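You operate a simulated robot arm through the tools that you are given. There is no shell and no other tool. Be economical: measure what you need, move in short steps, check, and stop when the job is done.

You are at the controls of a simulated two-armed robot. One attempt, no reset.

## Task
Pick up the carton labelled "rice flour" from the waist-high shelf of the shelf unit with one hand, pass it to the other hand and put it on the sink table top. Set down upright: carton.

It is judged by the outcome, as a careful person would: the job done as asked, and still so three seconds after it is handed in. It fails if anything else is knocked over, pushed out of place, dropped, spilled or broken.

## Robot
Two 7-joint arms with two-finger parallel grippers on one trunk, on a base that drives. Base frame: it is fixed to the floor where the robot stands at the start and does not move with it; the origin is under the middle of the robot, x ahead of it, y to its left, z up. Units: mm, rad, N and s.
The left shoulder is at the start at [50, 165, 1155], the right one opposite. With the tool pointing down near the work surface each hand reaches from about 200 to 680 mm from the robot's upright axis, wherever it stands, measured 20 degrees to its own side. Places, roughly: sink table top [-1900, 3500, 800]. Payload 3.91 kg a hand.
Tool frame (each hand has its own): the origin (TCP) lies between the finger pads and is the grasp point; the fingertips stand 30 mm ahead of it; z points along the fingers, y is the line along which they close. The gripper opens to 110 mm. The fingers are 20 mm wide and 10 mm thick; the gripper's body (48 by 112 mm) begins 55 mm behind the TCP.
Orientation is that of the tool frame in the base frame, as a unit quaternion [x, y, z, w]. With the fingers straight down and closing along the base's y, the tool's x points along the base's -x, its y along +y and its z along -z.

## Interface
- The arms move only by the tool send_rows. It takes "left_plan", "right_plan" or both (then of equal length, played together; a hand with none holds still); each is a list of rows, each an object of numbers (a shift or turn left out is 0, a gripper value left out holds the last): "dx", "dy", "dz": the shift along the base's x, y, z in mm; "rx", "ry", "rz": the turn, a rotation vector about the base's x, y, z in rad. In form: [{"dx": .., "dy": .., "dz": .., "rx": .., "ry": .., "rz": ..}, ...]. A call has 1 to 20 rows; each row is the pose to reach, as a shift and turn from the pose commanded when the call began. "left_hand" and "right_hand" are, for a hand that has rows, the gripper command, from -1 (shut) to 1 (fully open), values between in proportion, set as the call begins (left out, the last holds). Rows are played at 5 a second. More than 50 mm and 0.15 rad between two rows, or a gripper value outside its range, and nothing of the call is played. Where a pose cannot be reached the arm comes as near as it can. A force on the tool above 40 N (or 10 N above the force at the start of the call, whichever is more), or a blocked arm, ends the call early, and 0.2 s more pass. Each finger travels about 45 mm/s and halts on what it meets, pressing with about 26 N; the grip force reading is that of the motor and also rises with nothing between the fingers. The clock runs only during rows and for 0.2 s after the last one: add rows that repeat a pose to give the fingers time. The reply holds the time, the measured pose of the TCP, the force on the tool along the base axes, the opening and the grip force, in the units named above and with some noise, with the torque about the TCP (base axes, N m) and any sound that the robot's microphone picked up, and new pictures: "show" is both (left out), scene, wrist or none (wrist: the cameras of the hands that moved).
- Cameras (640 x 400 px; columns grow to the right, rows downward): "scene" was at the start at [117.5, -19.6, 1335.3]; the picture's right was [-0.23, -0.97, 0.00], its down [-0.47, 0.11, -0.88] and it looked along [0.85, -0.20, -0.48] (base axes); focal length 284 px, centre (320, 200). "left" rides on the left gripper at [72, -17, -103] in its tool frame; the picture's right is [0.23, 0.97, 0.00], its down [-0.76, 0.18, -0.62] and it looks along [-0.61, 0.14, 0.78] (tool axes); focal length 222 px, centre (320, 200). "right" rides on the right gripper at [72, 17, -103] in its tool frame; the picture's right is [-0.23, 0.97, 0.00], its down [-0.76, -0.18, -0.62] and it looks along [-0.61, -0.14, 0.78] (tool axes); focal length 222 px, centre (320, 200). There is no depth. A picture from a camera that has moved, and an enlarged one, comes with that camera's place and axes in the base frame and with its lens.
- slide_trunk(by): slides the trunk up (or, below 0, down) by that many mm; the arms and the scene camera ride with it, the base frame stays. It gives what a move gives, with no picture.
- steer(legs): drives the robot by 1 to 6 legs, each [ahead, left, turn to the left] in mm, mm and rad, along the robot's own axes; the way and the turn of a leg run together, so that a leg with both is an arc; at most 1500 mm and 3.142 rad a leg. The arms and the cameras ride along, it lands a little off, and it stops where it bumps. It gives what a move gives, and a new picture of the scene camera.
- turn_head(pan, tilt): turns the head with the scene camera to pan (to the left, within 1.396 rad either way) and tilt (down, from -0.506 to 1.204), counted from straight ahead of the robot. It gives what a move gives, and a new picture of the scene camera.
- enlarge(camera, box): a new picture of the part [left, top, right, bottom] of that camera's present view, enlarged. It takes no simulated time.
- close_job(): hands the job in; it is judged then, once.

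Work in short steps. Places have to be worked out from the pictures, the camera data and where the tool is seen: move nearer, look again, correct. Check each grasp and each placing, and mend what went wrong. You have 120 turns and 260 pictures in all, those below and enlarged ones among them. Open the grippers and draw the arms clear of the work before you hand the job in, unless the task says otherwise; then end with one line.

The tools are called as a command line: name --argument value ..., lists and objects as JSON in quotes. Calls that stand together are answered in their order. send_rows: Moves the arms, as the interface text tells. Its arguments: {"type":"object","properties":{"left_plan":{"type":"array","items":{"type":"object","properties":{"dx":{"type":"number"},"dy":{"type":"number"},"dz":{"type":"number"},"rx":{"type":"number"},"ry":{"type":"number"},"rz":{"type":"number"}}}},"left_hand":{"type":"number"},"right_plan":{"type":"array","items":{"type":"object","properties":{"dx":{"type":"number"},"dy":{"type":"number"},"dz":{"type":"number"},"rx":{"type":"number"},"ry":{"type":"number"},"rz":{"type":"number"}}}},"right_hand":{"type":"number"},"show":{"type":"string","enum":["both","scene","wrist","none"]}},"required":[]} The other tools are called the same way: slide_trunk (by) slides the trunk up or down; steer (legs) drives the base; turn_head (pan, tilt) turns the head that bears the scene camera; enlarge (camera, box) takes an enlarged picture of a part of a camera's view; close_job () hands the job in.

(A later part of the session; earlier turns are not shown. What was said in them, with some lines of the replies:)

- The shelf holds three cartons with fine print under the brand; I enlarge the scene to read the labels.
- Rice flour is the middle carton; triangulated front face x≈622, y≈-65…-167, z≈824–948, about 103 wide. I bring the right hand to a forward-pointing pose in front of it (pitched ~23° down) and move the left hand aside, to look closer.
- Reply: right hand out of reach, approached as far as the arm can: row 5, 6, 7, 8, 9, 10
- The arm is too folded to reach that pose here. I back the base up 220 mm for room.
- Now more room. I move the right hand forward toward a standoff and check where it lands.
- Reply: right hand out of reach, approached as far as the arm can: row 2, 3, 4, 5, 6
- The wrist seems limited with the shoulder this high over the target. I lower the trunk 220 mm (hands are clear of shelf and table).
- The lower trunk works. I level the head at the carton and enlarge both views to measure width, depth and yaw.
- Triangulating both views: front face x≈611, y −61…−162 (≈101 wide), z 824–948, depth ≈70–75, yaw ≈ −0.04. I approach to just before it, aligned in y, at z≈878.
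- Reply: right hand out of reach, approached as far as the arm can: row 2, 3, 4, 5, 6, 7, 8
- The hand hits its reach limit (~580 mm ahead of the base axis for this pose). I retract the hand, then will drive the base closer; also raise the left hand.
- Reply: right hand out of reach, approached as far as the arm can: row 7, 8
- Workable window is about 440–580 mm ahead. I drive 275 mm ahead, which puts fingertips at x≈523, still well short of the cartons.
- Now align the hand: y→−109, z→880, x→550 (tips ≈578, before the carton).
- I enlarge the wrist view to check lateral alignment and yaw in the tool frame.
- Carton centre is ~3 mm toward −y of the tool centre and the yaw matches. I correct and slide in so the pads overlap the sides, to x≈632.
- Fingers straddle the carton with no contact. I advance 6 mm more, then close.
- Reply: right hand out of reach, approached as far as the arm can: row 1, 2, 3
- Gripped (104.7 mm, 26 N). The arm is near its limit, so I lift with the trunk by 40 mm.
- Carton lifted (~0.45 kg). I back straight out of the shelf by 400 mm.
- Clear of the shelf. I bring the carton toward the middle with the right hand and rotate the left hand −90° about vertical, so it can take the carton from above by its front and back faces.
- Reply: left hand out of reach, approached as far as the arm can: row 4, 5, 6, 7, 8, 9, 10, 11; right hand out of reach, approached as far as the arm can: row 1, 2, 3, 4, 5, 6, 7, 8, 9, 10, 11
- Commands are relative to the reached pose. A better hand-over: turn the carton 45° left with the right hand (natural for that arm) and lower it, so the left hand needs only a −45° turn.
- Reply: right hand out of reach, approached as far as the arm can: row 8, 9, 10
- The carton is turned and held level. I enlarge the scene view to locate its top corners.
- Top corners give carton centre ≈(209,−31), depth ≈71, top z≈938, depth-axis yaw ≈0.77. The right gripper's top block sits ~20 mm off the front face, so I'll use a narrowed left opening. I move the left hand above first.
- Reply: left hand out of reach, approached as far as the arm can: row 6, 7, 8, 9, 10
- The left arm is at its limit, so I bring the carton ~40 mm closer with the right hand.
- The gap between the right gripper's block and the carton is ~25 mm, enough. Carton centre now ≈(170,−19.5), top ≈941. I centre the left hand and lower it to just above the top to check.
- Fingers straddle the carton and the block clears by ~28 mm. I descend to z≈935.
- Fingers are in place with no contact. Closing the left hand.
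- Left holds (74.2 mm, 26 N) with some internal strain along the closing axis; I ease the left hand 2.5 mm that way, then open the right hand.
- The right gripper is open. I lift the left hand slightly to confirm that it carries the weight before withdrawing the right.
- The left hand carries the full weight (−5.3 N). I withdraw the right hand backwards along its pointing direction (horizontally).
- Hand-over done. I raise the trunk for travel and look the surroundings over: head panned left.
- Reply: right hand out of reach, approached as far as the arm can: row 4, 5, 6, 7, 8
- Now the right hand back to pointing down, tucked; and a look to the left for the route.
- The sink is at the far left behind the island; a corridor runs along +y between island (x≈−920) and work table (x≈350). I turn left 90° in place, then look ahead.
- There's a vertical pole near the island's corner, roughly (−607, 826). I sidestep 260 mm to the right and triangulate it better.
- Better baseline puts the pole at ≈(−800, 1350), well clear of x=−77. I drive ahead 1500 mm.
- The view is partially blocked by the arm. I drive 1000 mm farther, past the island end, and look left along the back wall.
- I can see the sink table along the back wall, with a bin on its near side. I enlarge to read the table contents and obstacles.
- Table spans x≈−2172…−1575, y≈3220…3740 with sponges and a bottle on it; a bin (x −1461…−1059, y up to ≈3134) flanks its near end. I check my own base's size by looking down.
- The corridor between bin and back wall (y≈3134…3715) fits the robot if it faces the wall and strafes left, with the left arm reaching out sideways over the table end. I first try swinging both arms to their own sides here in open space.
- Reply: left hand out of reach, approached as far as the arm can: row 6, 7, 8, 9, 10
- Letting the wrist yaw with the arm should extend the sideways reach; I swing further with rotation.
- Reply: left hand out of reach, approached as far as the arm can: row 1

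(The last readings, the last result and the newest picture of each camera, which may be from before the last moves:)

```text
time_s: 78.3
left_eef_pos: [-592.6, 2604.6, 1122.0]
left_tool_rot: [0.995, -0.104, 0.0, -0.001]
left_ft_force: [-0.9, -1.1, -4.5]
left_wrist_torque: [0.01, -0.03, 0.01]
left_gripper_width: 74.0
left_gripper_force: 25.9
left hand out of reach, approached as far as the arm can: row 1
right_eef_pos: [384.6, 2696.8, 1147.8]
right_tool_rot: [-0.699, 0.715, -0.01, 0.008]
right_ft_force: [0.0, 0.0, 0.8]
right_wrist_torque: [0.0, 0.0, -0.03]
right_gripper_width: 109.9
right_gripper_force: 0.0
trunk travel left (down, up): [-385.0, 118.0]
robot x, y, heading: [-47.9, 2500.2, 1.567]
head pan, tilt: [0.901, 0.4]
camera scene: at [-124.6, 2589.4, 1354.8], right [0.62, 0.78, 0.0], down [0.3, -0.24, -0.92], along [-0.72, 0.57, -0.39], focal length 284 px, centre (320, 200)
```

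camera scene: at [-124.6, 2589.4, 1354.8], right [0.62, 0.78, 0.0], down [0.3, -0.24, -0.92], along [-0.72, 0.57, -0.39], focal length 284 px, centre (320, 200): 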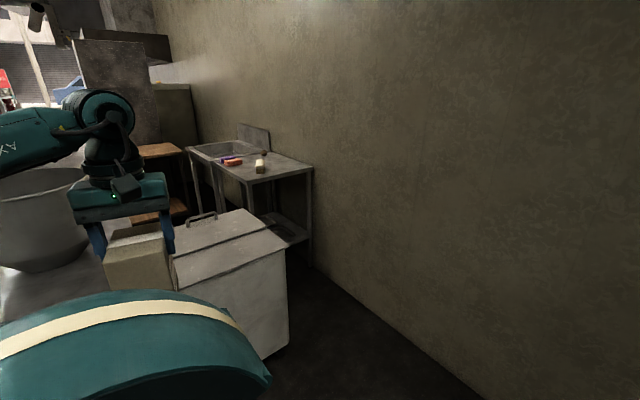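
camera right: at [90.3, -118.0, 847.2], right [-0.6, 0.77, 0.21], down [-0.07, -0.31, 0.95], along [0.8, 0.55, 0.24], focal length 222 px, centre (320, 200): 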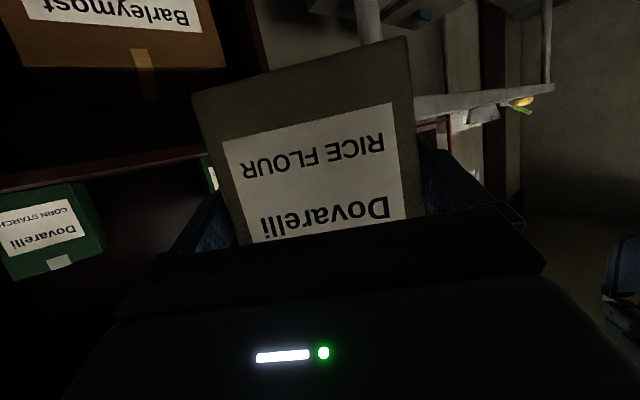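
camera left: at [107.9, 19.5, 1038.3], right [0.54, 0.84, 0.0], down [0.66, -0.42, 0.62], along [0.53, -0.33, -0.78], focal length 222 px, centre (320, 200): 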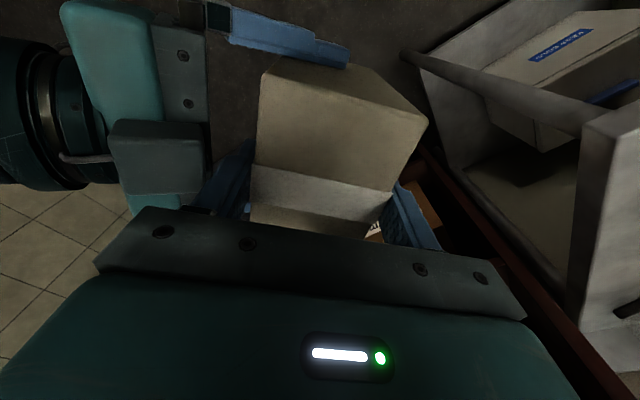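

The sideways reach works, and the view is clear: bin edge y≈3143, wall ≈3715, table end x≈−1610, bottle ≈(−1755,3391). Free spot ≈(−1720,3570). I tuck the right hand further back, then drive ahead to y≈3425.

send_rows --right_plan '[{"dx": 5, "dy": -30}, {"dx": 10, "dy": -60}, {"dx": 15, "dy": -90}, {"dx": 15, "dy": -90}]' --show "none"

steer --legs '[[900, 0, 0.004]]'

```text
time_s: 79.3
left_eef_pos: [-593.3, 2605.0, 1122.8]
left_tool_rot: [0.995, -0.105, 0.0, 0.001]
left_ft_force: [-0.4, -0.7, -5.5]
left_wrist_torque: [0.0, 0.0, -0.03]
left_gripper_width: 74.3
left_gripper_force: 26.0
right_eef_pos: [396.1, 2609.7, 1145.6]
right_tool_rot: [-0.698, 0.716, -0.01, 0.008]
right_ft_force: [-0.6, 0.4, 0.2]
right_wrist_torque: [0.02, -0.03, 0.01]
right_gripper_width: 109.9
right_gripper_force: 0.1
right hand out of reach, approached as far as the arm can: row 3, 4
trunk travel left (down, up): [-385.0, 118.0]
robot x, y, heading: [-52.1, 2500.3, 1.569]
head pan, tilt: [0.901, 0.4]
```

```text
time_s: 84.1
left_eef_pos: [-580.4, 3516.3, 1122.4]
left_tool_rot: [0.994, -0.113, 0.001, 0.001]
left_ft_force: [0.0, 0.5, -5.5]
left_wrist_torque: [0.01, 0.01, 0.02]
left_gripper_width: 73.9
left_gripper_force: 25.9
right_eef_pos: [408.0, 3504.4, 1145.8]
right_tool_rot: [-0.692, 0.722, -0.011, 0.009]
right_ft_force: [0.9, -0.4, -0.2]
right_wrist_torque: [0.01, 0.02, 0.01]
right_gripper_width: 110.0
right_gripper_force: 0.0
trunk travel left (down, up): [-385.0, 118.0]
robot x, y, heading: [-39.7, 3401.9, 1.551]
head pan, tilt: [0.901, 0.4]
camera scene: at [-111.9, 3493.4, 1354.7], right [0.64, 0.77, 0.0], down [0.3, -0.25, -0.92], along [-0.71, 0.59, -0.39], focal length 284 px, centre (320, 200)
```

scene: 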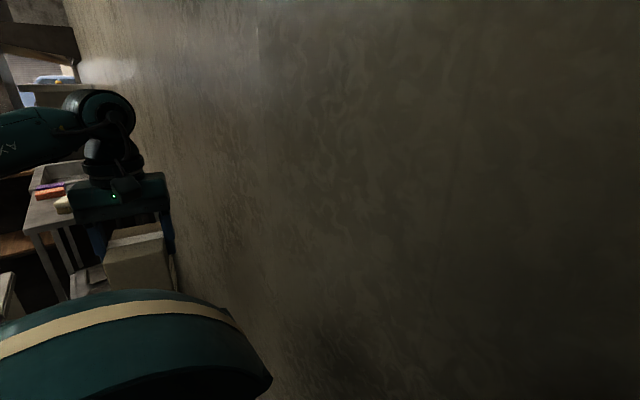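

At y≈3402, heading 1.551. I look left down the gap to measure bin, wall and table from here.

turn_head --pan 1.39 --tilt 0.5

```text
time_s: 85.0
left_eef_pos: [-580.8, 3516.9, 1122.0]
left_tool_rot: [0.993, -0.114, 0.0, 0.0]
left_ft_force: [-0.8, 0.3, -5.1]
left_wrist_torque: [-0.03, 0.01, 0.02]
left_gripper_width: 74.0
left_gripper_force: 26.3
right_eef_pos: [408.7, 3504.6, 1145.3]
right_tool_rot: [-0.692, 0.722, -0.012, 0.008]
right_ft_force: [0.2, 0.0, -0.2]
right_wrist_torque: [0.01, -0.01, -0.01]
right_gripper_width: 110.0
right_gripper_force: 0.2
trunk travel left (down, up): [-385.0, 118.0]
robot x, y, heading: [-40.3, 3405.6, 1.552]
head pan, tilt: [1.389, 0.499]
camera scene: at [-129.6, 3452.5, 1345.6], right [0.2, 0.98, 0.0], down [0.47, -0.1, -0.88], along [-0.86, 0.18, -0.48], focal length 284 px, centre (320, 200)
```

scene: 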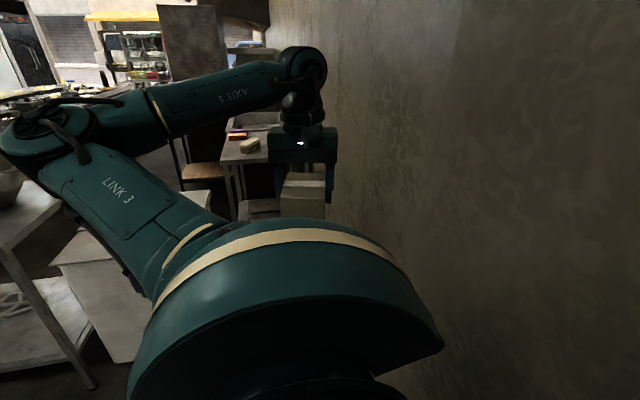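

I strafe left 500 mm first (still short of the bin), correcting heading and y.

steer --legs '[[22, 500, 0.018]]'

```text
time_s: 89.9
left_eef_pos: [-1078.2, 3523.9, 1122.4]
left_tool_rot: [0.994, -0.106, 0.002, 0.002]
left_ft_force: [0.0, -0.3, -5.4]
left_wrist_torque: [0.0, -0.04, 0.01]
left_gripper_width: 74.1
left_gripper_force: 26.1
right_eef_pos: [-90.7, 3524.6, 1145.9]
right_tool_rot: [-0.697, 0.717, -0.011, 0.008]
right_ft_force: [0.4, -0.1, 1.2]
right_wrist_torque: [0.01, -0.02, 0.03]
right_gripper_width: 110.1
right_gripper_force: 0.1
trunk travel left (down, up): [-385.0, 118.0]
robot x, y, heading: [-539.3, 3415.8, 1.559]
head pan, tilt: [1.389, 0.499]
stopped in leg 1: the robot was blocked; the commanded pose is now the measured one
camera scene: at [-628.1, 3465.2, 1345.6], right [0.19, 0.98, 0.0], down [0.47, -0.09, -0.88], along [-0.86, 0.17, -0.48], focal length 284 px, centre (320, 200)
```

scene: 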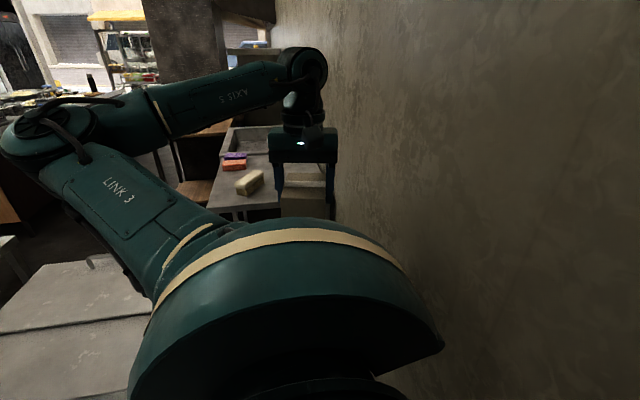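

Blocked at y≈3416 — apparently my base front (≈300 mm) met the wall, so this orientation won't fit between wall and bin. I back off and will measure the base footprint with the right wrist camera.

steer --legs '[[-30, -300, 0.01], [-300, 0, 0]]'

send_rows --right_plan '[{"dx": -10, "dy": 15, "rz": 0.14}, {"dx": -20, "dy": 30, "rz": 0.28}, {"dx": -30, "dy": 45, "rz": 0.42}, {"dx": -40, "dy": 60, "rz": 0.56}, {"dx": -50, "dy": 80, "rz": 0.7}, {"dx": -60, "dy": 100, "rz": 0.84}, {"dx": -70, "dy": 120, "rz": 0.98}, {"dx": -80, "dy": 140, "rz": 1.12}, {"dx": -90, "dy": 160, "rz": 1.26}, {"dx": -100, "dy": 180, "rz": 1.4}]' --show "wrist"

```text
time_s: 94.7
left_eef_pos: [-783.1, 3192.7, 1121.2]
left_tool_rot: [0.995, -0.099, 0.001, 0.001]
left_ft_force: [0.4, -0.3, -5.7]
left_wrist_torque: [-0.02, -0.02, 0.01]
left_gripper_width: 73.9
left_gripper_force: 25.8
right_eef_pos: [204.8, 3208.6, 1145.8]
right_tool_rot: [-0.702, 0.712, -0.012, 0.009]
right_ft_force: [0.4, -0.9, -0.6]
right_wrist_torque: [-0.01, 0.01, 0.0]
right_gripper_width: 109.8
right_gripper_force: 0.0
trunk travel left (down, up): [-385.0, 118.0]
robot x, y, heading: [-242.4, 3096.2, 1.58]
head pan, tilt: [1.389, 0.499]
camera scene: at [-331.9, 3140.9, 1345.6], right [0.17, 0.98, 0.0], down [0.47, -0.08, -0.88], along [-0.86, 0.15, -0.48], focal length 284 px, centre (320, 200)
```

scene: 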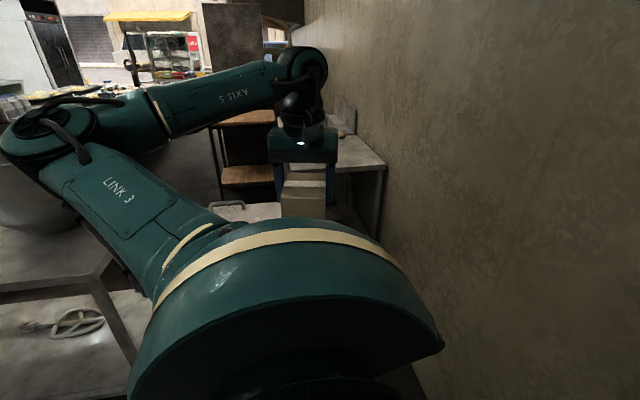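

```text
time_s: 97.1
left_eef_pos: [-783.2, 3193.9, 1122.6]
left_tool_rot: [0.995, -0.1, 0.0, 0.001]
left_ft_force: [0.5, 0.7, -5.9]
left_wrist_torque: [0.0, -0.02, 0.0]
left_gripper_width: 73.9
left_gripper_force: 26.6
right_eef_pos: [-14.9, 3315.2, 1197.3]
right_tool_rot: [0.987, -0.104, 0.011, -0.124]
right_ft_force: [0.2, 0.0, 0.7]
right_wrist_torque: [0.04, 0.02, 0.0]
right_gripper_width: 110.0
right_gripper_force: 0.1
right hand out of reach, approached as far as the arm can: row 1, 2, 3, 4, 5, 6, 7, 8, 9, 10
trunk travel left (down, up): [-385.0, 118.0]
robot x, y, heading: [-241.6, 3095.3, 1.576]
head pan, tilt: [1.389, 0.499]
stopped in row 10 (right hand): the arm was blocked; the commanded pose is now the measured one
camera right: at [47.3, 3261.1, 1292.2], right [-0.42, -0.88, -0.24], down [-0.74, 0.18, 0.65], along [-0.53, 0.45, -0.72], focal length 222 px, centre (320, 200)
```

right: 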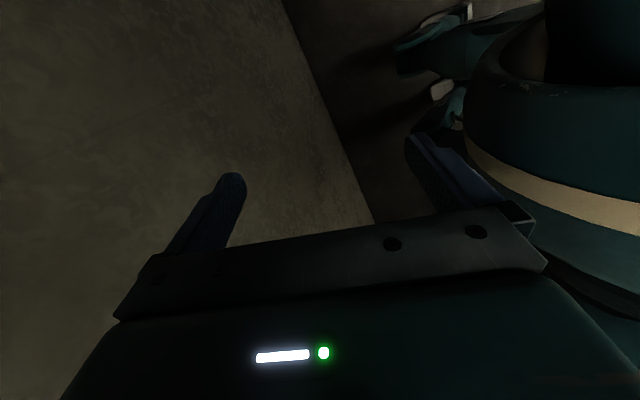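

The right wrist picture shows parts of my base; I enlarge it to judge the footprint.

enlarge --camera "right" --box '[340, 0, 560, 160]'

```text
2.50 times, centred on (450, 80) of right
camera zoom: at [47.3, 3261.1, 1292.2], right [-0.42, -0.88, -0.24], down [-0.74, 0.18, 0.65], along [-0.53, 0.45, -0.72], focal length 555 px, centre (-5, 500)
```

zoom: 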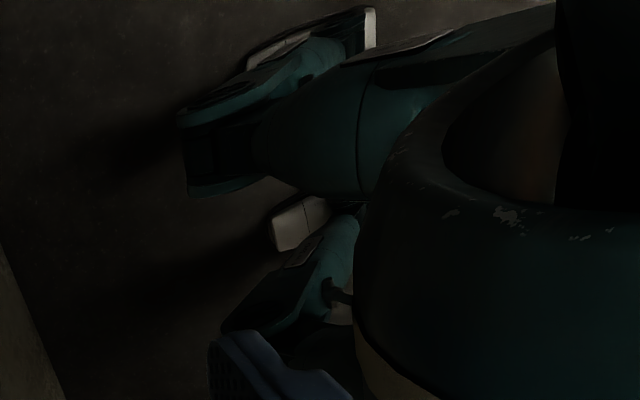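

The base is only ~210 mm deep in front; the chest sensor (~300 mm) probably touched the wall. So facing the wall at y≈3395 the base should clear the bin. I return the right arm to its side and test how far the left reaches sideways.

send_rows --right_plan '[{"dx": 25, "dy": -5, "rz": -0.14}, {"dx": 50, "dy": -10, "rz": -0.28}, {"dx": 75, "dy": -20, "rz": -0.42}, {"dx": 100, "dy": -30, "dz": -10, "rz": -0.56}, {"dx": 125, "dy": -40, "dz": -20, "rz": -0.7}, {"dx": 150, "dy": -55, "dz": -30, "rz": -0.84}, {"dx": 175, "dy": -70, "dz": -40, "rz": -0.98}, {"dx": 200, "dy": -85, "dz": -50, "rz": -1.12}, {"dx": 215, "dy": -95, "dz": -50, "rz": -1.26}, {"dx": 225, "dy": -100, "dz": -50, "rz": -1.4}]' --left_plan '[{"dx": -20}, {"dx": -40}, {"dx": -60}, {"dx": -80}, {"dx": -100}, {"dx": -120}, {"dx": -140}, {"dx": -160}, {"dx": -170}, {"dx": -170}]' --show "scene"

```text
time_s: 99.3
left_eef_pos: [-955.4, 3193.5, 1122.4]
left_tool_rot: [0.995, -0.1, 0.0, 0.001]
left_ft_force: [0.6, -1.3, -5.4]
left_wrist_torque: [-0.02, -0.02, -0.02]
left_gripper_width: 73.8
left_gripper_force: 25.9
right_eef_pos: [208.9, 3214.8, 1147.2]
right_tool_rot: [-0.688, 0.715, -0.088, 0.087]
right_ft_force: [-0.1, -0.1, -0.8]
right_wrist_torque: [-0.01, -0.04, 0.03]
right_gripper_width: 110.1
right_gripper_force: 0.0
right hand out of reach, approached as far as the arm can: row 7, 8
trunk travel left (down, up): [-385.0, 118.0]
robot x, y, heading: [-239.7, 3096.0, 1.576]
head pan, tilt: [1.389, 0.499]
camera scene: at [-332.1, 3141.7, 1345.6], right [0.17, 0.98, 0.0], down [0.47, -0.08, -0.88], along [-0.86, 0.15, -0.48], focal length 284 px, centre (320, 200)
```

scene: 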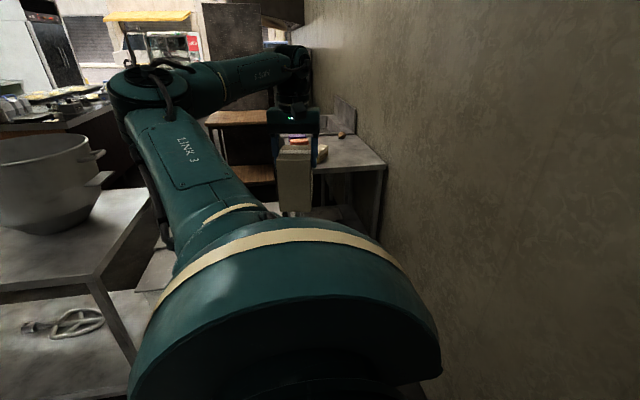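

The left hand reaches 715 mm sideways with elbow still bent. I drive ahead to y≈3390 and strafe left 450 mm, then check.

steer --legs '[[292, 0, -0.005], [0, 450, 0]]'

```text
time_s: 105.5
left_eef_pos: [-1415.1, 3483.4, 1122.2]
left_tool_rot: [0.995, -0.097, 0.001, 0.001]
left_ft_force: [-0.5, 0.5, -5.3]
left_wrist_torque: [0.02, -0.02, 0.0]
left_gripper_width: 73.5
left_gripper_force: 25.4
right_eef_pos: [-251.3, 3507.2, 1147.6]
right_tool_rot: [-0.689, 0.714, -0.088, 0.088]
right_ft_force: [0.1, 0.0, 0.6]
right_wrist_torque: [0.01, -0.01, -0.05]
right_gripper_width: 110.1
right_gripper_force: 0.1
trunk travel left (down, up): [-385.0, 118.0]
robot x, y, heading: [-703.1, 3388.2, 1.58]
head pan, tilt: [1.389, 0.499]
camera scene: at [-792.8, 3432.9, 1345.6], right [0.17, 0.99, 0.0], down [0.47, -0.08, -0.88], along [-0.86, 0.15, -0.48], focal length 284 px, centre (320, 200)
```

scene: 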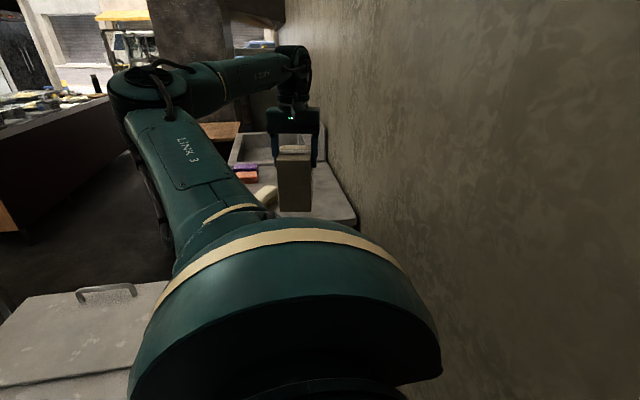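

Moving freely. Table end is x≈−1605; bottle ≈(−1780,3377). I extend the left arm another 70 mm sideways and 35 mm toward the wall.

send_rows --left_plan '[{"dx": -18, "dy": 8}, {"dx": -36, "dy": 16}, {"dx": -54, "dy": 25}, {"dx": -70, "dy": 35}, {"dx": -70, "dy": 35}]'

```text
time_s: 106.7
left_eef_pos: [-1485.1, 3518.4, 1121.6]
left_tool_rot: [0.995, -0.099, 0.001, 0.0]
left_ft_force: [0.0, -0.1, -5.5]
left_wrist_torque: [-0.01, 0.02, 0.01]
left_gripper_width: 74.1
left_gripper_force: 26.4
right_eef_pos: [-251.7, 3508.4, 1147.2]
right_tool_rot: [-0.689, 0.714, -0.089, 0.089]
right_ft_force: [0.0, -0.2, -0.2]
right_wrist_torque: [0.01, 0.0, 0.04]
right_gripper_width: 110.3
right_gripper_force: 0.3
trunk travel left (down, up): [-385.0, 118.0]
robot x, y, heading: [-703.0, 3383.7, 1.588]
head pan, tilt: [1.389, 0.499]
camera scene: at [-792.4, 3432.7, 1345.6], right [0.17, 0.99, 0.0], down [0.47, -0.08, -0.88], along [-0.86, 0.15, -0.48], focal length 284 px, centre (320, 200)
camera left: at [-1409.9, 3518.3, 1225.2], right [0.03, -1.0, 0.0], down [-0.78, -0.02, 0.62], along [-0.62, -0.02, -0.78], focal length 222 px, centre (320, 200)
```

scene: 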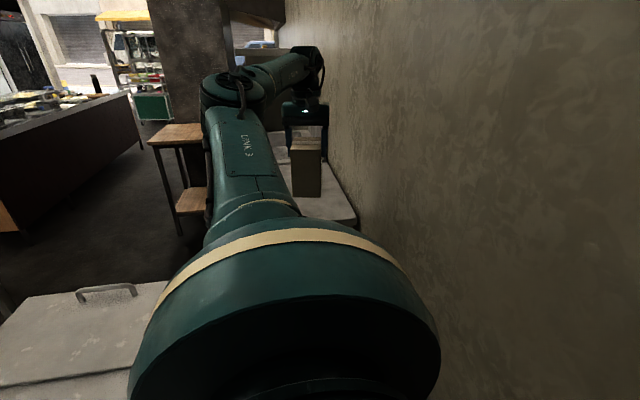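
left: 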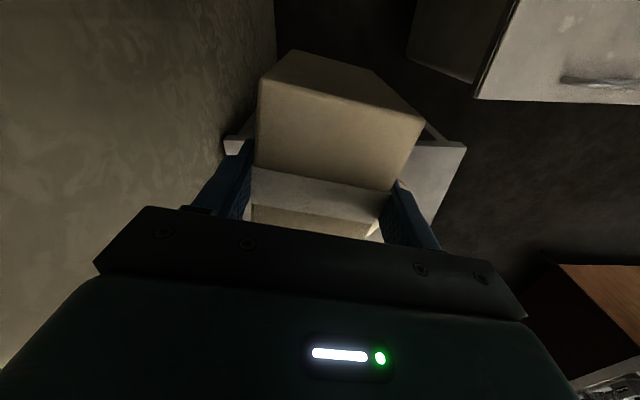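

Arm at 782 mm sideways. I strafe ~195 mm left with slight forward/heading correction, keeping the base clear of the bin's corner.

steer --legs '[[14, 100, -0.012], [0, 95, 0]]'

```text
time_s: 109.3
left_eef_pos: [-1678.9, 3541.0, 1122.6]
left_tool_rot: [0.995, -0.104, 0.0, 0.0]
left_ft_force: [-0.6, 0.5, -4.9]
left_wrist_torque: [0.01, 0.03, -0.01]
left_gripper_width: 73.8
left_gripper_force: 26.2
right_eef_pos: [-445.1, 3515.7, 1146.9]
right_tool_rot: [-0.685, 0.718, -0.089, 0.087]
right_ft_force: [0.0, 0.7, -0.1]
right_wrist_torque: [-0.03, 0.01, 0.0]
right_gripper_width: 109.8
right_gripper_force: 0.0
trunk travel left (down, up): [-385.0, 118.0]
robot x, y, heading: [-892.6, 3402.2, 1.566]
head pan, tilt: [1.389, 0.499]
camera scene: at [-987.5, 3447.6, 1345.6], right [0.18, 0.98, 0.0], down [0.47, -0.09, -0.88], along [-0.86, 0.16, -0.48], focal length 284 px, centre (320, 200)
```

scene: 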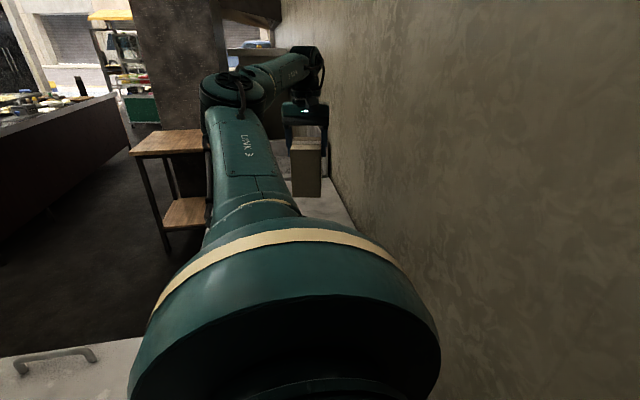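

In place with no bump: TCP ≈(−1679,3541). I view the left wrist camera to check table and box position.

enlarge --camera "left" --box '[120, 0, 600, 300]'

enlarge --camera "scene" --box '[260, 80, 400, 240]'

```text
1.33 times, centred on (360, 150) of left
camera zoom: at [-1603.7, 3540.1, 1224.9], right [0.02, -1.0, 0.0], down [-0.78, -0.02, 0.62], along [-0.62, -0.01, -0.78], focal length 296 px, centre (267, 267)
```

zoom: 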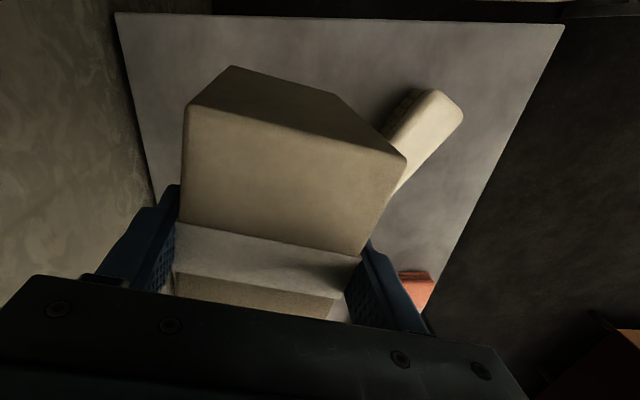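

```text
2.50 times, centred on (330, 160) of scene
camera zoom: at [-987.5, 3447.6, 1345.6], right [0.18, 0.98, 0.0], down [0.47, -0.09, -0.88], along [-0.86, 0.16, -0.48], focal length 711 px, centre (295, 300)
```

zoom: 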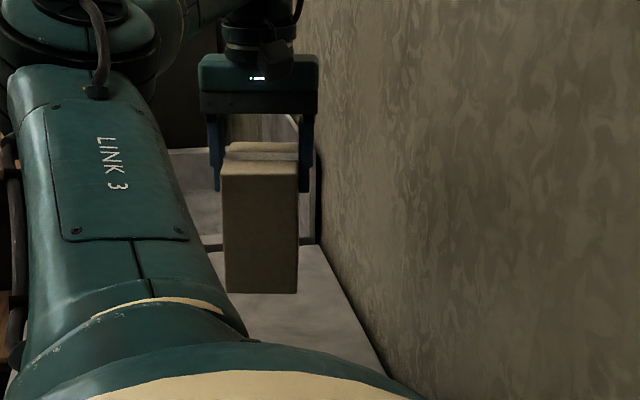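

Carton is over a clear patch (x −1730…−1628 vs. table end −1590; soap block stays ≥90 mm away). I lower with the trunk by 165 mm, leaving ~40 mm.

slide_trunk --by -165

enlarge --camera "scene" --box '[240, 100, 400, 240]'

enlarge --camera "left" --box '[120, 0, 600, 300]'

```text
time_s: 111.2
left_eef_pos: [-1677.8, 3541.2, 957.3]
left_tool_rot: [0.995, -0.104, 0.001, 0.0]
left_ft_force: [-0.6, 0.8, -5.2]
left_wrist_torque: [0.02, 0.01, 0.02]
left_gripper_width: 74.2
left_gripper_force: 25.9
right_eef_pos: [-445.6, 3516.2, 981.6]
right_tool_rot: [-0.685, 0.718, -0.089, 0.087]
right_ft_force: [-0.3, -0.7, -0.6]
right_wrist_torque: [-0.01, -0.02, 0.0]
right_gripper_width: 110.0
right_gripper_force: 0.1
trunk travel left (down, up): [-220.0, 283.0]
robot x, y, heading: [-896.9, 3400.2, 1.566]
head pan, tilt: [1.389, 0.499]
```

```text
2.86 times, centred on (320, 170) of scene
camera zoom: at [-987.0, 3447.6, 1180.6], right [0.18, 0.98, 0.0], down [0.47, -0.09, -0.88], along [-0.86, 0.16, -0.48], focal length 813 px, centre (320, 286)
```

zoom: 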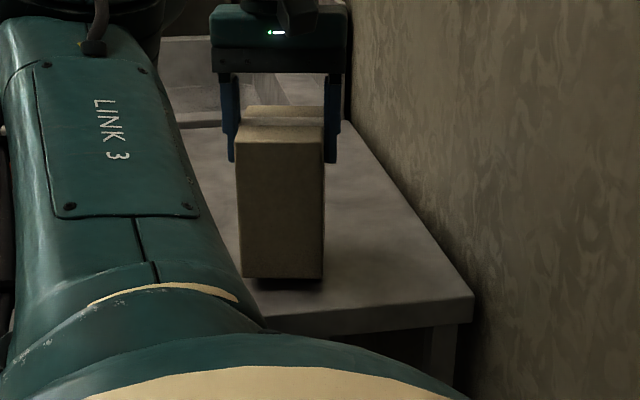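

```text
1.33 times, centred on (360, 150) of left
camera zoom: at [-1603.2, 3540.0, 1060.3], right [0.02, -1.0, 0.0], down [-0.78, -0.02, 0.62], along [-0.62, -0.01, -0.78], focal length 296 px, centre (267, 267)
```

zoom: 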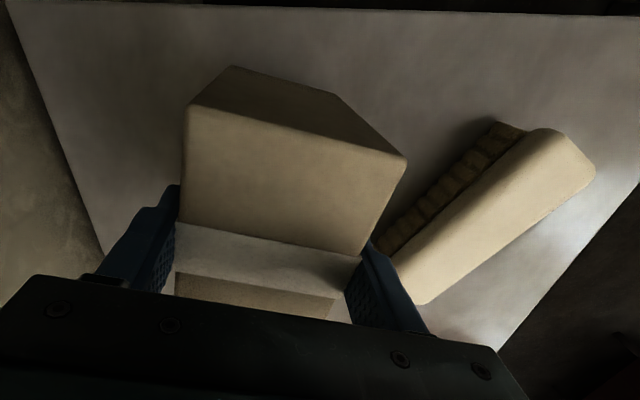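

A brush lies ~90 mm clear of the carton. I lower 30 mm more.

slide_trunk --by -30

send_rows --left_plan '[{"dz": -2}, {"dz": -4}, {"dz": -6}, {"dz": -7}]' --show "none"

enlarge --camera "scene" --box '[240, 100, 400, 240]'

```text
time_s: 111.9
left_eef_pos: [-1675.6, 3539.0, 932.6]
left_tool_rot: [0.995, -0.103, -0.002, -0.001]
left_ft_force: [-1.1, 1.1, 28.4]
left_wrist_torque: [-0.11, -0.15, -0.08]
left_gripper_width: 73.7
left_gripper_force: 25.6
right_eef_pos: [-441.5, 3515.5, 950.1]
right_tool_rot: [-0.685, 0.718, -0.087, 0.086]
right_ft_force: [-0.4, 0.3, -0.1]
right_wrist_torque: [-0.02, 0.04, 0.02]
right_gripper_width: 109.9
right_gripper_force: 0.0
trunk travel left (down, up): [-190.0, 313.0]
robot x, y, heading: [-895.6, 3400.8, 1.569]
head pan, tilt: [1.389, 0.499]
```

```text
time_s: 112.6
left_eef_pos: [-1677.0, 3538.5, 930.2]
left_tool_rot: [0.995, -0.102, -0.004, -0.003]
left_ft_force: [3.0, 1.7, 18.9]
left_wrist_torque: [-0.75, -0.64, 0.1]
left_gripper_width: 74.1
left_gripper_force: 26.3
right_eef_pos: [-442.5, 3516.6, 950.4]
right_tool_rot: [-0.685, 0.718, -0.088, 0.087]
right_ft_force: [-0.4, 0.8, -0.7]
right_wrist_torque: [0.04, 0.0, -0.03]
right_gripper_width: 110.1
right_gripper_force: 0.1
trunk travel left (down, up): [-190.0, 313.0]
robot x, y, heading: [-894.3, 3397.4, 1.57]
head pan, tilt: [1.389, 0.499]
stopped in row 3 (left hand): the force on the tool passed its limit at 42 N (the readings are from after the stop); the commanded pose is now the measured one
```

```text
2.86 times, centred on (320, 170) of scene
camera zoom: at [-983.9, 3447.4, 1150.6], right [0.18, 0.98, 0.0], down [0.47, -0.09, -0.88], along [-0.86, 0.16, -0.48], focal length 813 px, centre (320, 286)
```

zoom: 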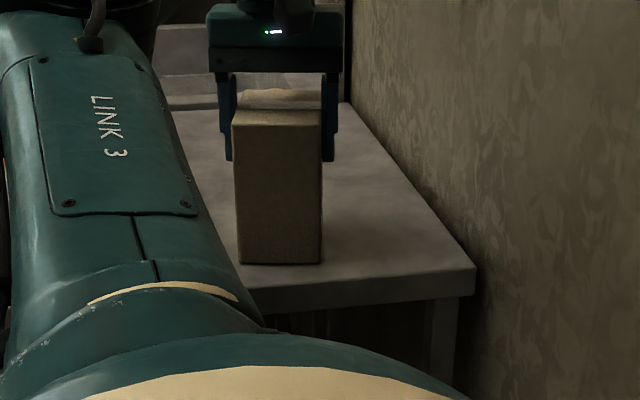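

The carton is on the table (contact at TCP≈932) and pressed ~20 N. I ease up 3 mm to unload, then check upright.

send_rows --left_plan '[{"dz": 1}, {"dz": 2}, {"dz": 2}]' --show "wrist"

```text
time_s: 113.4
left_eef_pos: [-1676.8, 3538.5, 931.0]
left_tool_rot: [0.995, -0.103, -0.003, -0.001]
left_ft_force: [8.0, -1.5, 12.8]
left_wrist_torque: [-0.06, 0.17, 0.06]
left_gripper_width: 73.8
left_gripper_force: 26.0
right_eef_pos: [-443.5, 3515.7, 950.2]
right_tool_rot: [-0.685, 0.718, -0.088, 0.085]
right_ft_force: [0.1, 0.6, -1.0]
right_wrist_torque: [-0.03, 0.03, 0.0]
right_gripper_width: 109.8
right_gripper_force: 0.0
trunk travel left (down, up): [-190.0, 313.0]
robot x, y, heading: [-897.6, 3400.2, 1.568]
head pan, tilt: [1.389, 0.499]
camera left: at [-1601.5, 3538.2, 1032.9], right [0.02, -1.0, 0.0], down [-0.78, -0.02, 0.63], along [-0.63, -0.01, -0.78], focal length 222 px, centre (320, 200)
```

left: 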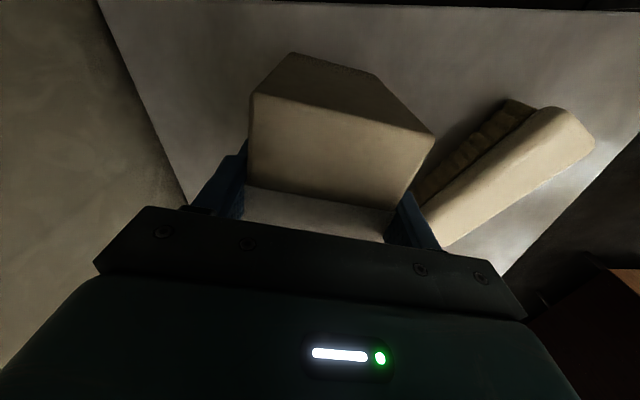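

Still ~13 N load; ease 2 mm more then open the left gripper.

send_rows --left_plan '[{"dz": 2}, {"dz": 2}]' --show "none"

send_rows --left_plan '[{"dz": 0}, {"dz": 0}, {"dz": 0}]' --left_hand 0.7 --show "both"

enlarge --camera "scene" --box '[240, 100, 400, 240]'

```text
time_s: 114.0
left_eef_pos: [-1677.6, 3540.1, 929.6]
left_tool_rot: [0.995, -0.102, -0.002, 0.0]
left_ft_force: [3.5, -1.6, 3.7]
left_wrist_torque: [0.06, 0.06, -0.01]
left_gripper_width: 74.2
left_gripper_force: 25.8
right_eef_pos: [-443.8, 3515.0, 950.8]
right_tool_rot: [-0.684, 0.718, -0.089, 0.087]
right_ft_force: [-0.9, -0.4, -0.7]
right_wrist_torque: [0.0, 0.03, 0.0]
right_gripper_width: 109.9
right_gripper_force: 0.2
trunk travel left (down, up): [-190.0, 313.0]
robot x, y, heading: [-898.6, 3396.4, 1.569]
head pan, tilt: [1.389, 0.499]
```

```text
time_s: 114.8
left_eef_pos: [-1677.9, 3538.8, 929.9]
left_tool_rot: [0.995, -0.103, -0.002, 0.0]
left_ft_force: [-0.5, -0.5, -0.7]
left_wrist_torque: [-0.03, 0.0, 0.0]
left_gripper_width: 93.6
left_gripper_force: 0.0
right_eef_pos: [-445.9, 3516.1, 952.2]
right_tool_rot: [-0.685, 0.718, -0.089, 0.088]
right_ft_force: [-0.4, 0.2, -0.2]
right_wrist_torque: [0.0, 0.04, 0.01]
right_gripper_width: 110.4
right_gripper_force: 0.0
trunk travel left (down, up): [-190.0, 313.0]
robot x, y, heading: [-895.8, 3400.7, 1.568]
head pan, tilt: [1.389, 0.499]
camera scene: at [-986.4, 3447.5, 1150.7], right [0.18, 0.98, 0.0], down [0.47, -0.09, -0.88], along [-0.86, 0.16, -0.48], focal length 284 px, centre (320, 200)
camera left: at [-1603.4, 3538.6, 1032.9], right [0.02, -1.0, 0.0], down [-0.78, -0.02, 0.63], along [-0.63, -0.01, -0.78], focal length 222 px, centre (320, 200)
```

scene: 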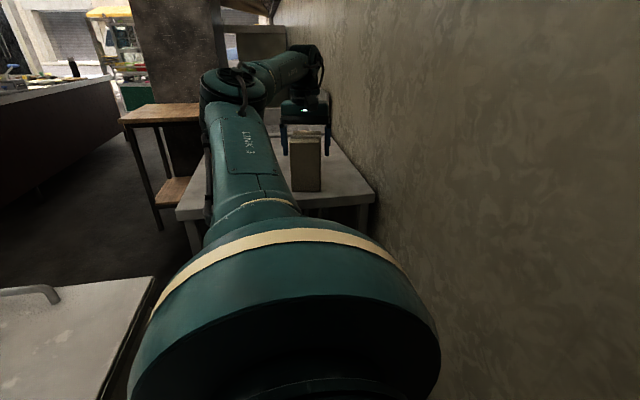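
left: 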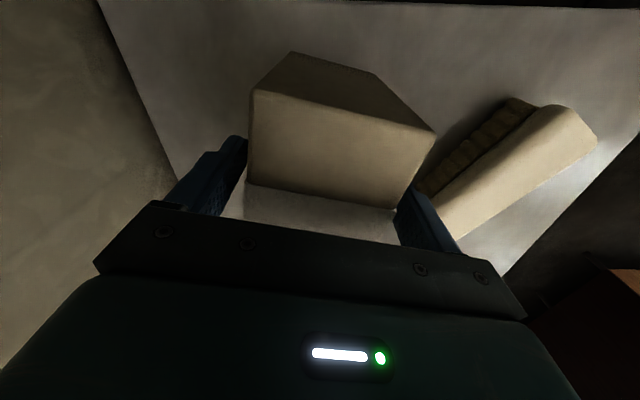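

```text
2.86 times, centred on (320, 170) of scene
camera zoom: at [-986.4, 3447.5, 1150.7], right [0.18, 0.98, 0.0], down [0.47, -0.09, -0.88], along [-0.86, 0.16, -0.48], focal length 813 px, centre (320, 286)
```

zoom: 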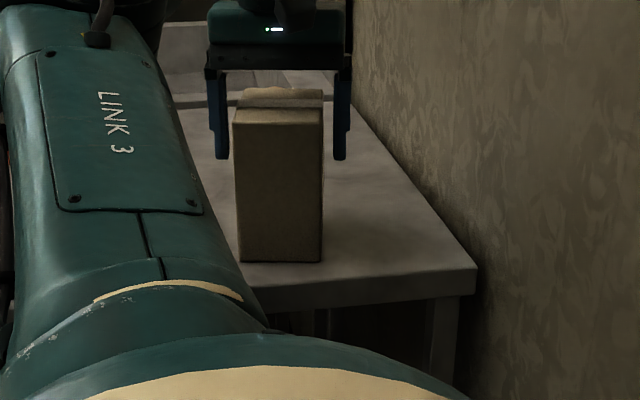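

Released and the carton stands upright, fingers clear on both sides. I raise the trunk straight up to draw the hand off.

slide_trunk --by 180

enlarge --camera "scene" --box '[240, 80, 420, 260]'

enlarge --camera "left" --box '[80, 0, 600, 300]'

```text
time_s: 116.8
left_eef_pos: [-1679.0, 3539.2, 1110.0]
left_tool_rot: [0.995, -0.103, -0.001, 0.0]
left_ft_force: [0.1, 0.4, 0.1]
left_wrist_torque: [-0.04, 0.02, -0.01]
left_gripper_width: 93.4
left_gripper_force: 0.0
right_eef_pos: [-444.9, 3516.1, 1131.9]
right_tool_rot: [-0.685, 0.718, -0.088, 0.087]
right_ft_force: [-0.3, 0.2, -0.9]
right_wrist_torque: [0.01, -0.01, 0.01]
right_gripper_width: 110.0
right_gripper_force: 0.0
trunk travel left (down, up): [-370.0, 133.0]
robot x, y, heading: [-894.9, 3405.0, 1.561]
head pan, tilt: [1.389, 0.499]
```

```text
2.22 times, centred on (330, 170) of scene
camera zoom: at [-986.5, 3447.6, 1330.6], right [0.18, 0.98, 0.0], down [0.47, -0.09, -0.88], along [-0.86, 0.16, -0.48], focal length 632 px, centre (298, 267)
```

zoom: 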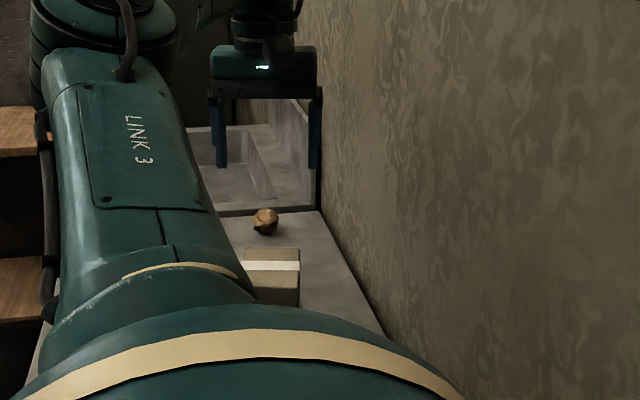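

```text
1.23 times, centred on (340, 150) of left
camera zoom: at [-1603.4, 3538.6, 1212.9], right [0.02, -1.0, 0.0], down [-0.78, -0.02, 0.63], along [-0.63, -0.01, -0.78], focal length 273 px, centre (295, 262)
```

zoom: 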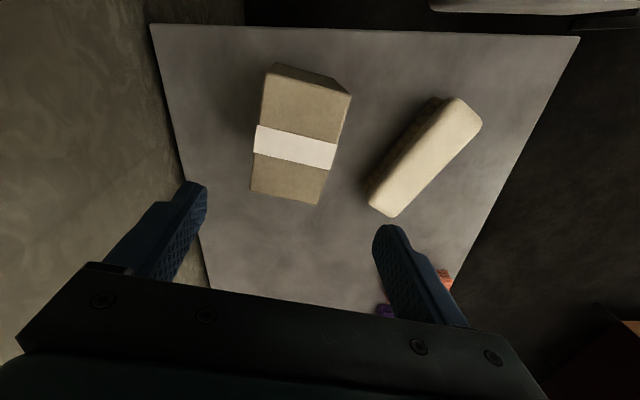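

The carton stands upright, everything else untouched. I strafe right 450 mm along the same path to draw the arm clear of the table.

steer --legs '[[0, -450, 0.008]]'

enlarge --camera "left" --box '[0, 0, 640, 300]'

turn_head --pan 1.2 --tilt 0.3

```text
time_s: 121.3
left_eef_pos: [-1228.0, 3532.3, 1109.5]
left_tool_rot: [0.995, -0.097, -0.001, -0.002]
left_ft_force: [0.0, 0.6, -0.5]
left_wrist_torque: [0.01, 0.0, 0.03]
left_gripper_width: 93.5
left_gripper_force: 0.0
right_eef_pos: [7.6, 3522.6, 1132.0]
right_tool_rot: [-0.689, 0.714, -0.088, 0.088]
right_ft_force: [0.0, 0.5, 0.2]
right_wrist_torque: [0.02, 0.0, 0.0]
right_gripper_width: 110.0
right_gripper_force: 0.1
trunk travel left (down, up): [-370.0, 133.0]
robot x, y, heading: [-445.5, 3402.5, 1.58]
head pan, tilt: [1.389, 0.499]
camera scene: at [-534.3, 3448.4, 1330.7], right [0.17, 0.99, 0.0], down [0.47, -0.08, -0.88], along [-0.87, 0.15, -0.48], focal length 284 px, centre (320, 200)
```

scene: 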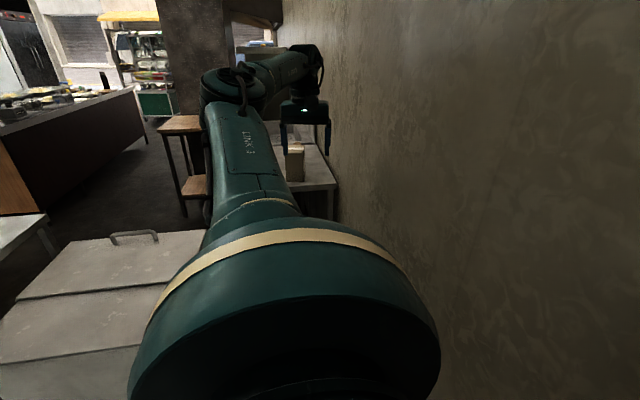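

```text
1.00 times, centred on (320, 150) of left (not enlarged: the box is as wide or as high as the picture)
camera zoom: at [-1152.3, 3532.4, 1213.1], right [0.04, -1.0, 0.0], down [-0.78, -0.03, 0.63], along [-0.63, -0.02, -0.78], focal length 222 px, centre (320, 250)
```

zoom: 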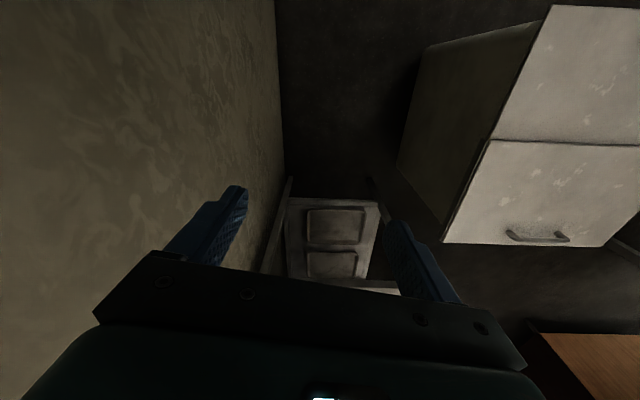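

```text
time_s: 122.1
left_eef_pos: [-1227.4, 3531.9, 1109.4]
left_tool_rot: [0.995, -0.097, -0.001, 0.0]
left_ft_force: [0.2, -0.3, 0.6]
left_wrist_torque: [-0.01, -0.05, 0.0]
left_gripper_width: 93.8
left_gripper_force: 0.0
right_eef_pos: [7.1, 3522.4, 1131.3]
right_tool_rot: [-0.689, 0.714, -0.089, 0.088]
right_ft_force: [0.2, 0.0, -0.2]
right_wrist_torque: [0.04, -0.04, 0.02]
right_gripper_width: 109.9
right_gripper_force: 0.1
trunk travel left (down, up): [-370.0, 133.0]
robot x, y, heading: [-446.0, 3401.5, 1.584]
head pan, tilt: [1.201, 0.3]
camera scene: at [-532.3, 3465.8, 1349.0], right [0.35, 0.94, 0.0], down [0.28, -0.1, -0.96], along [-0.89, 0.34, -0.3], focal length 284 px, centre (320, 200)
```

scene: 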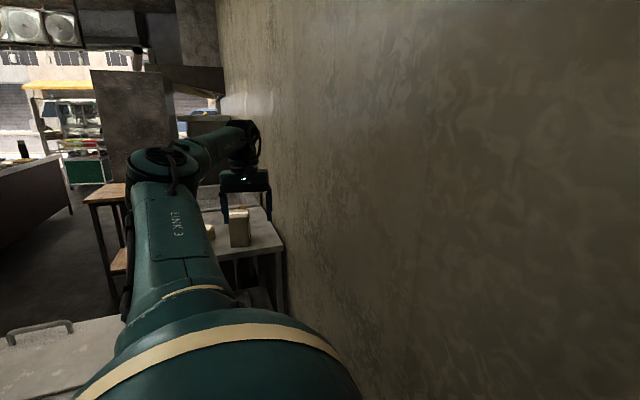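

The carton is standing upright on the sink table, both grippers are open and empty, and the arms are clear of the table. I hand the job in.

close_job

```text
The job is handed in.
```

The rice flour carton was taken from the waist-high shelf with the right hand, passed to the left, and now stands upright on the sink table top; the base touched the back wall once on the way, and nothing else was disturbed that I could see.
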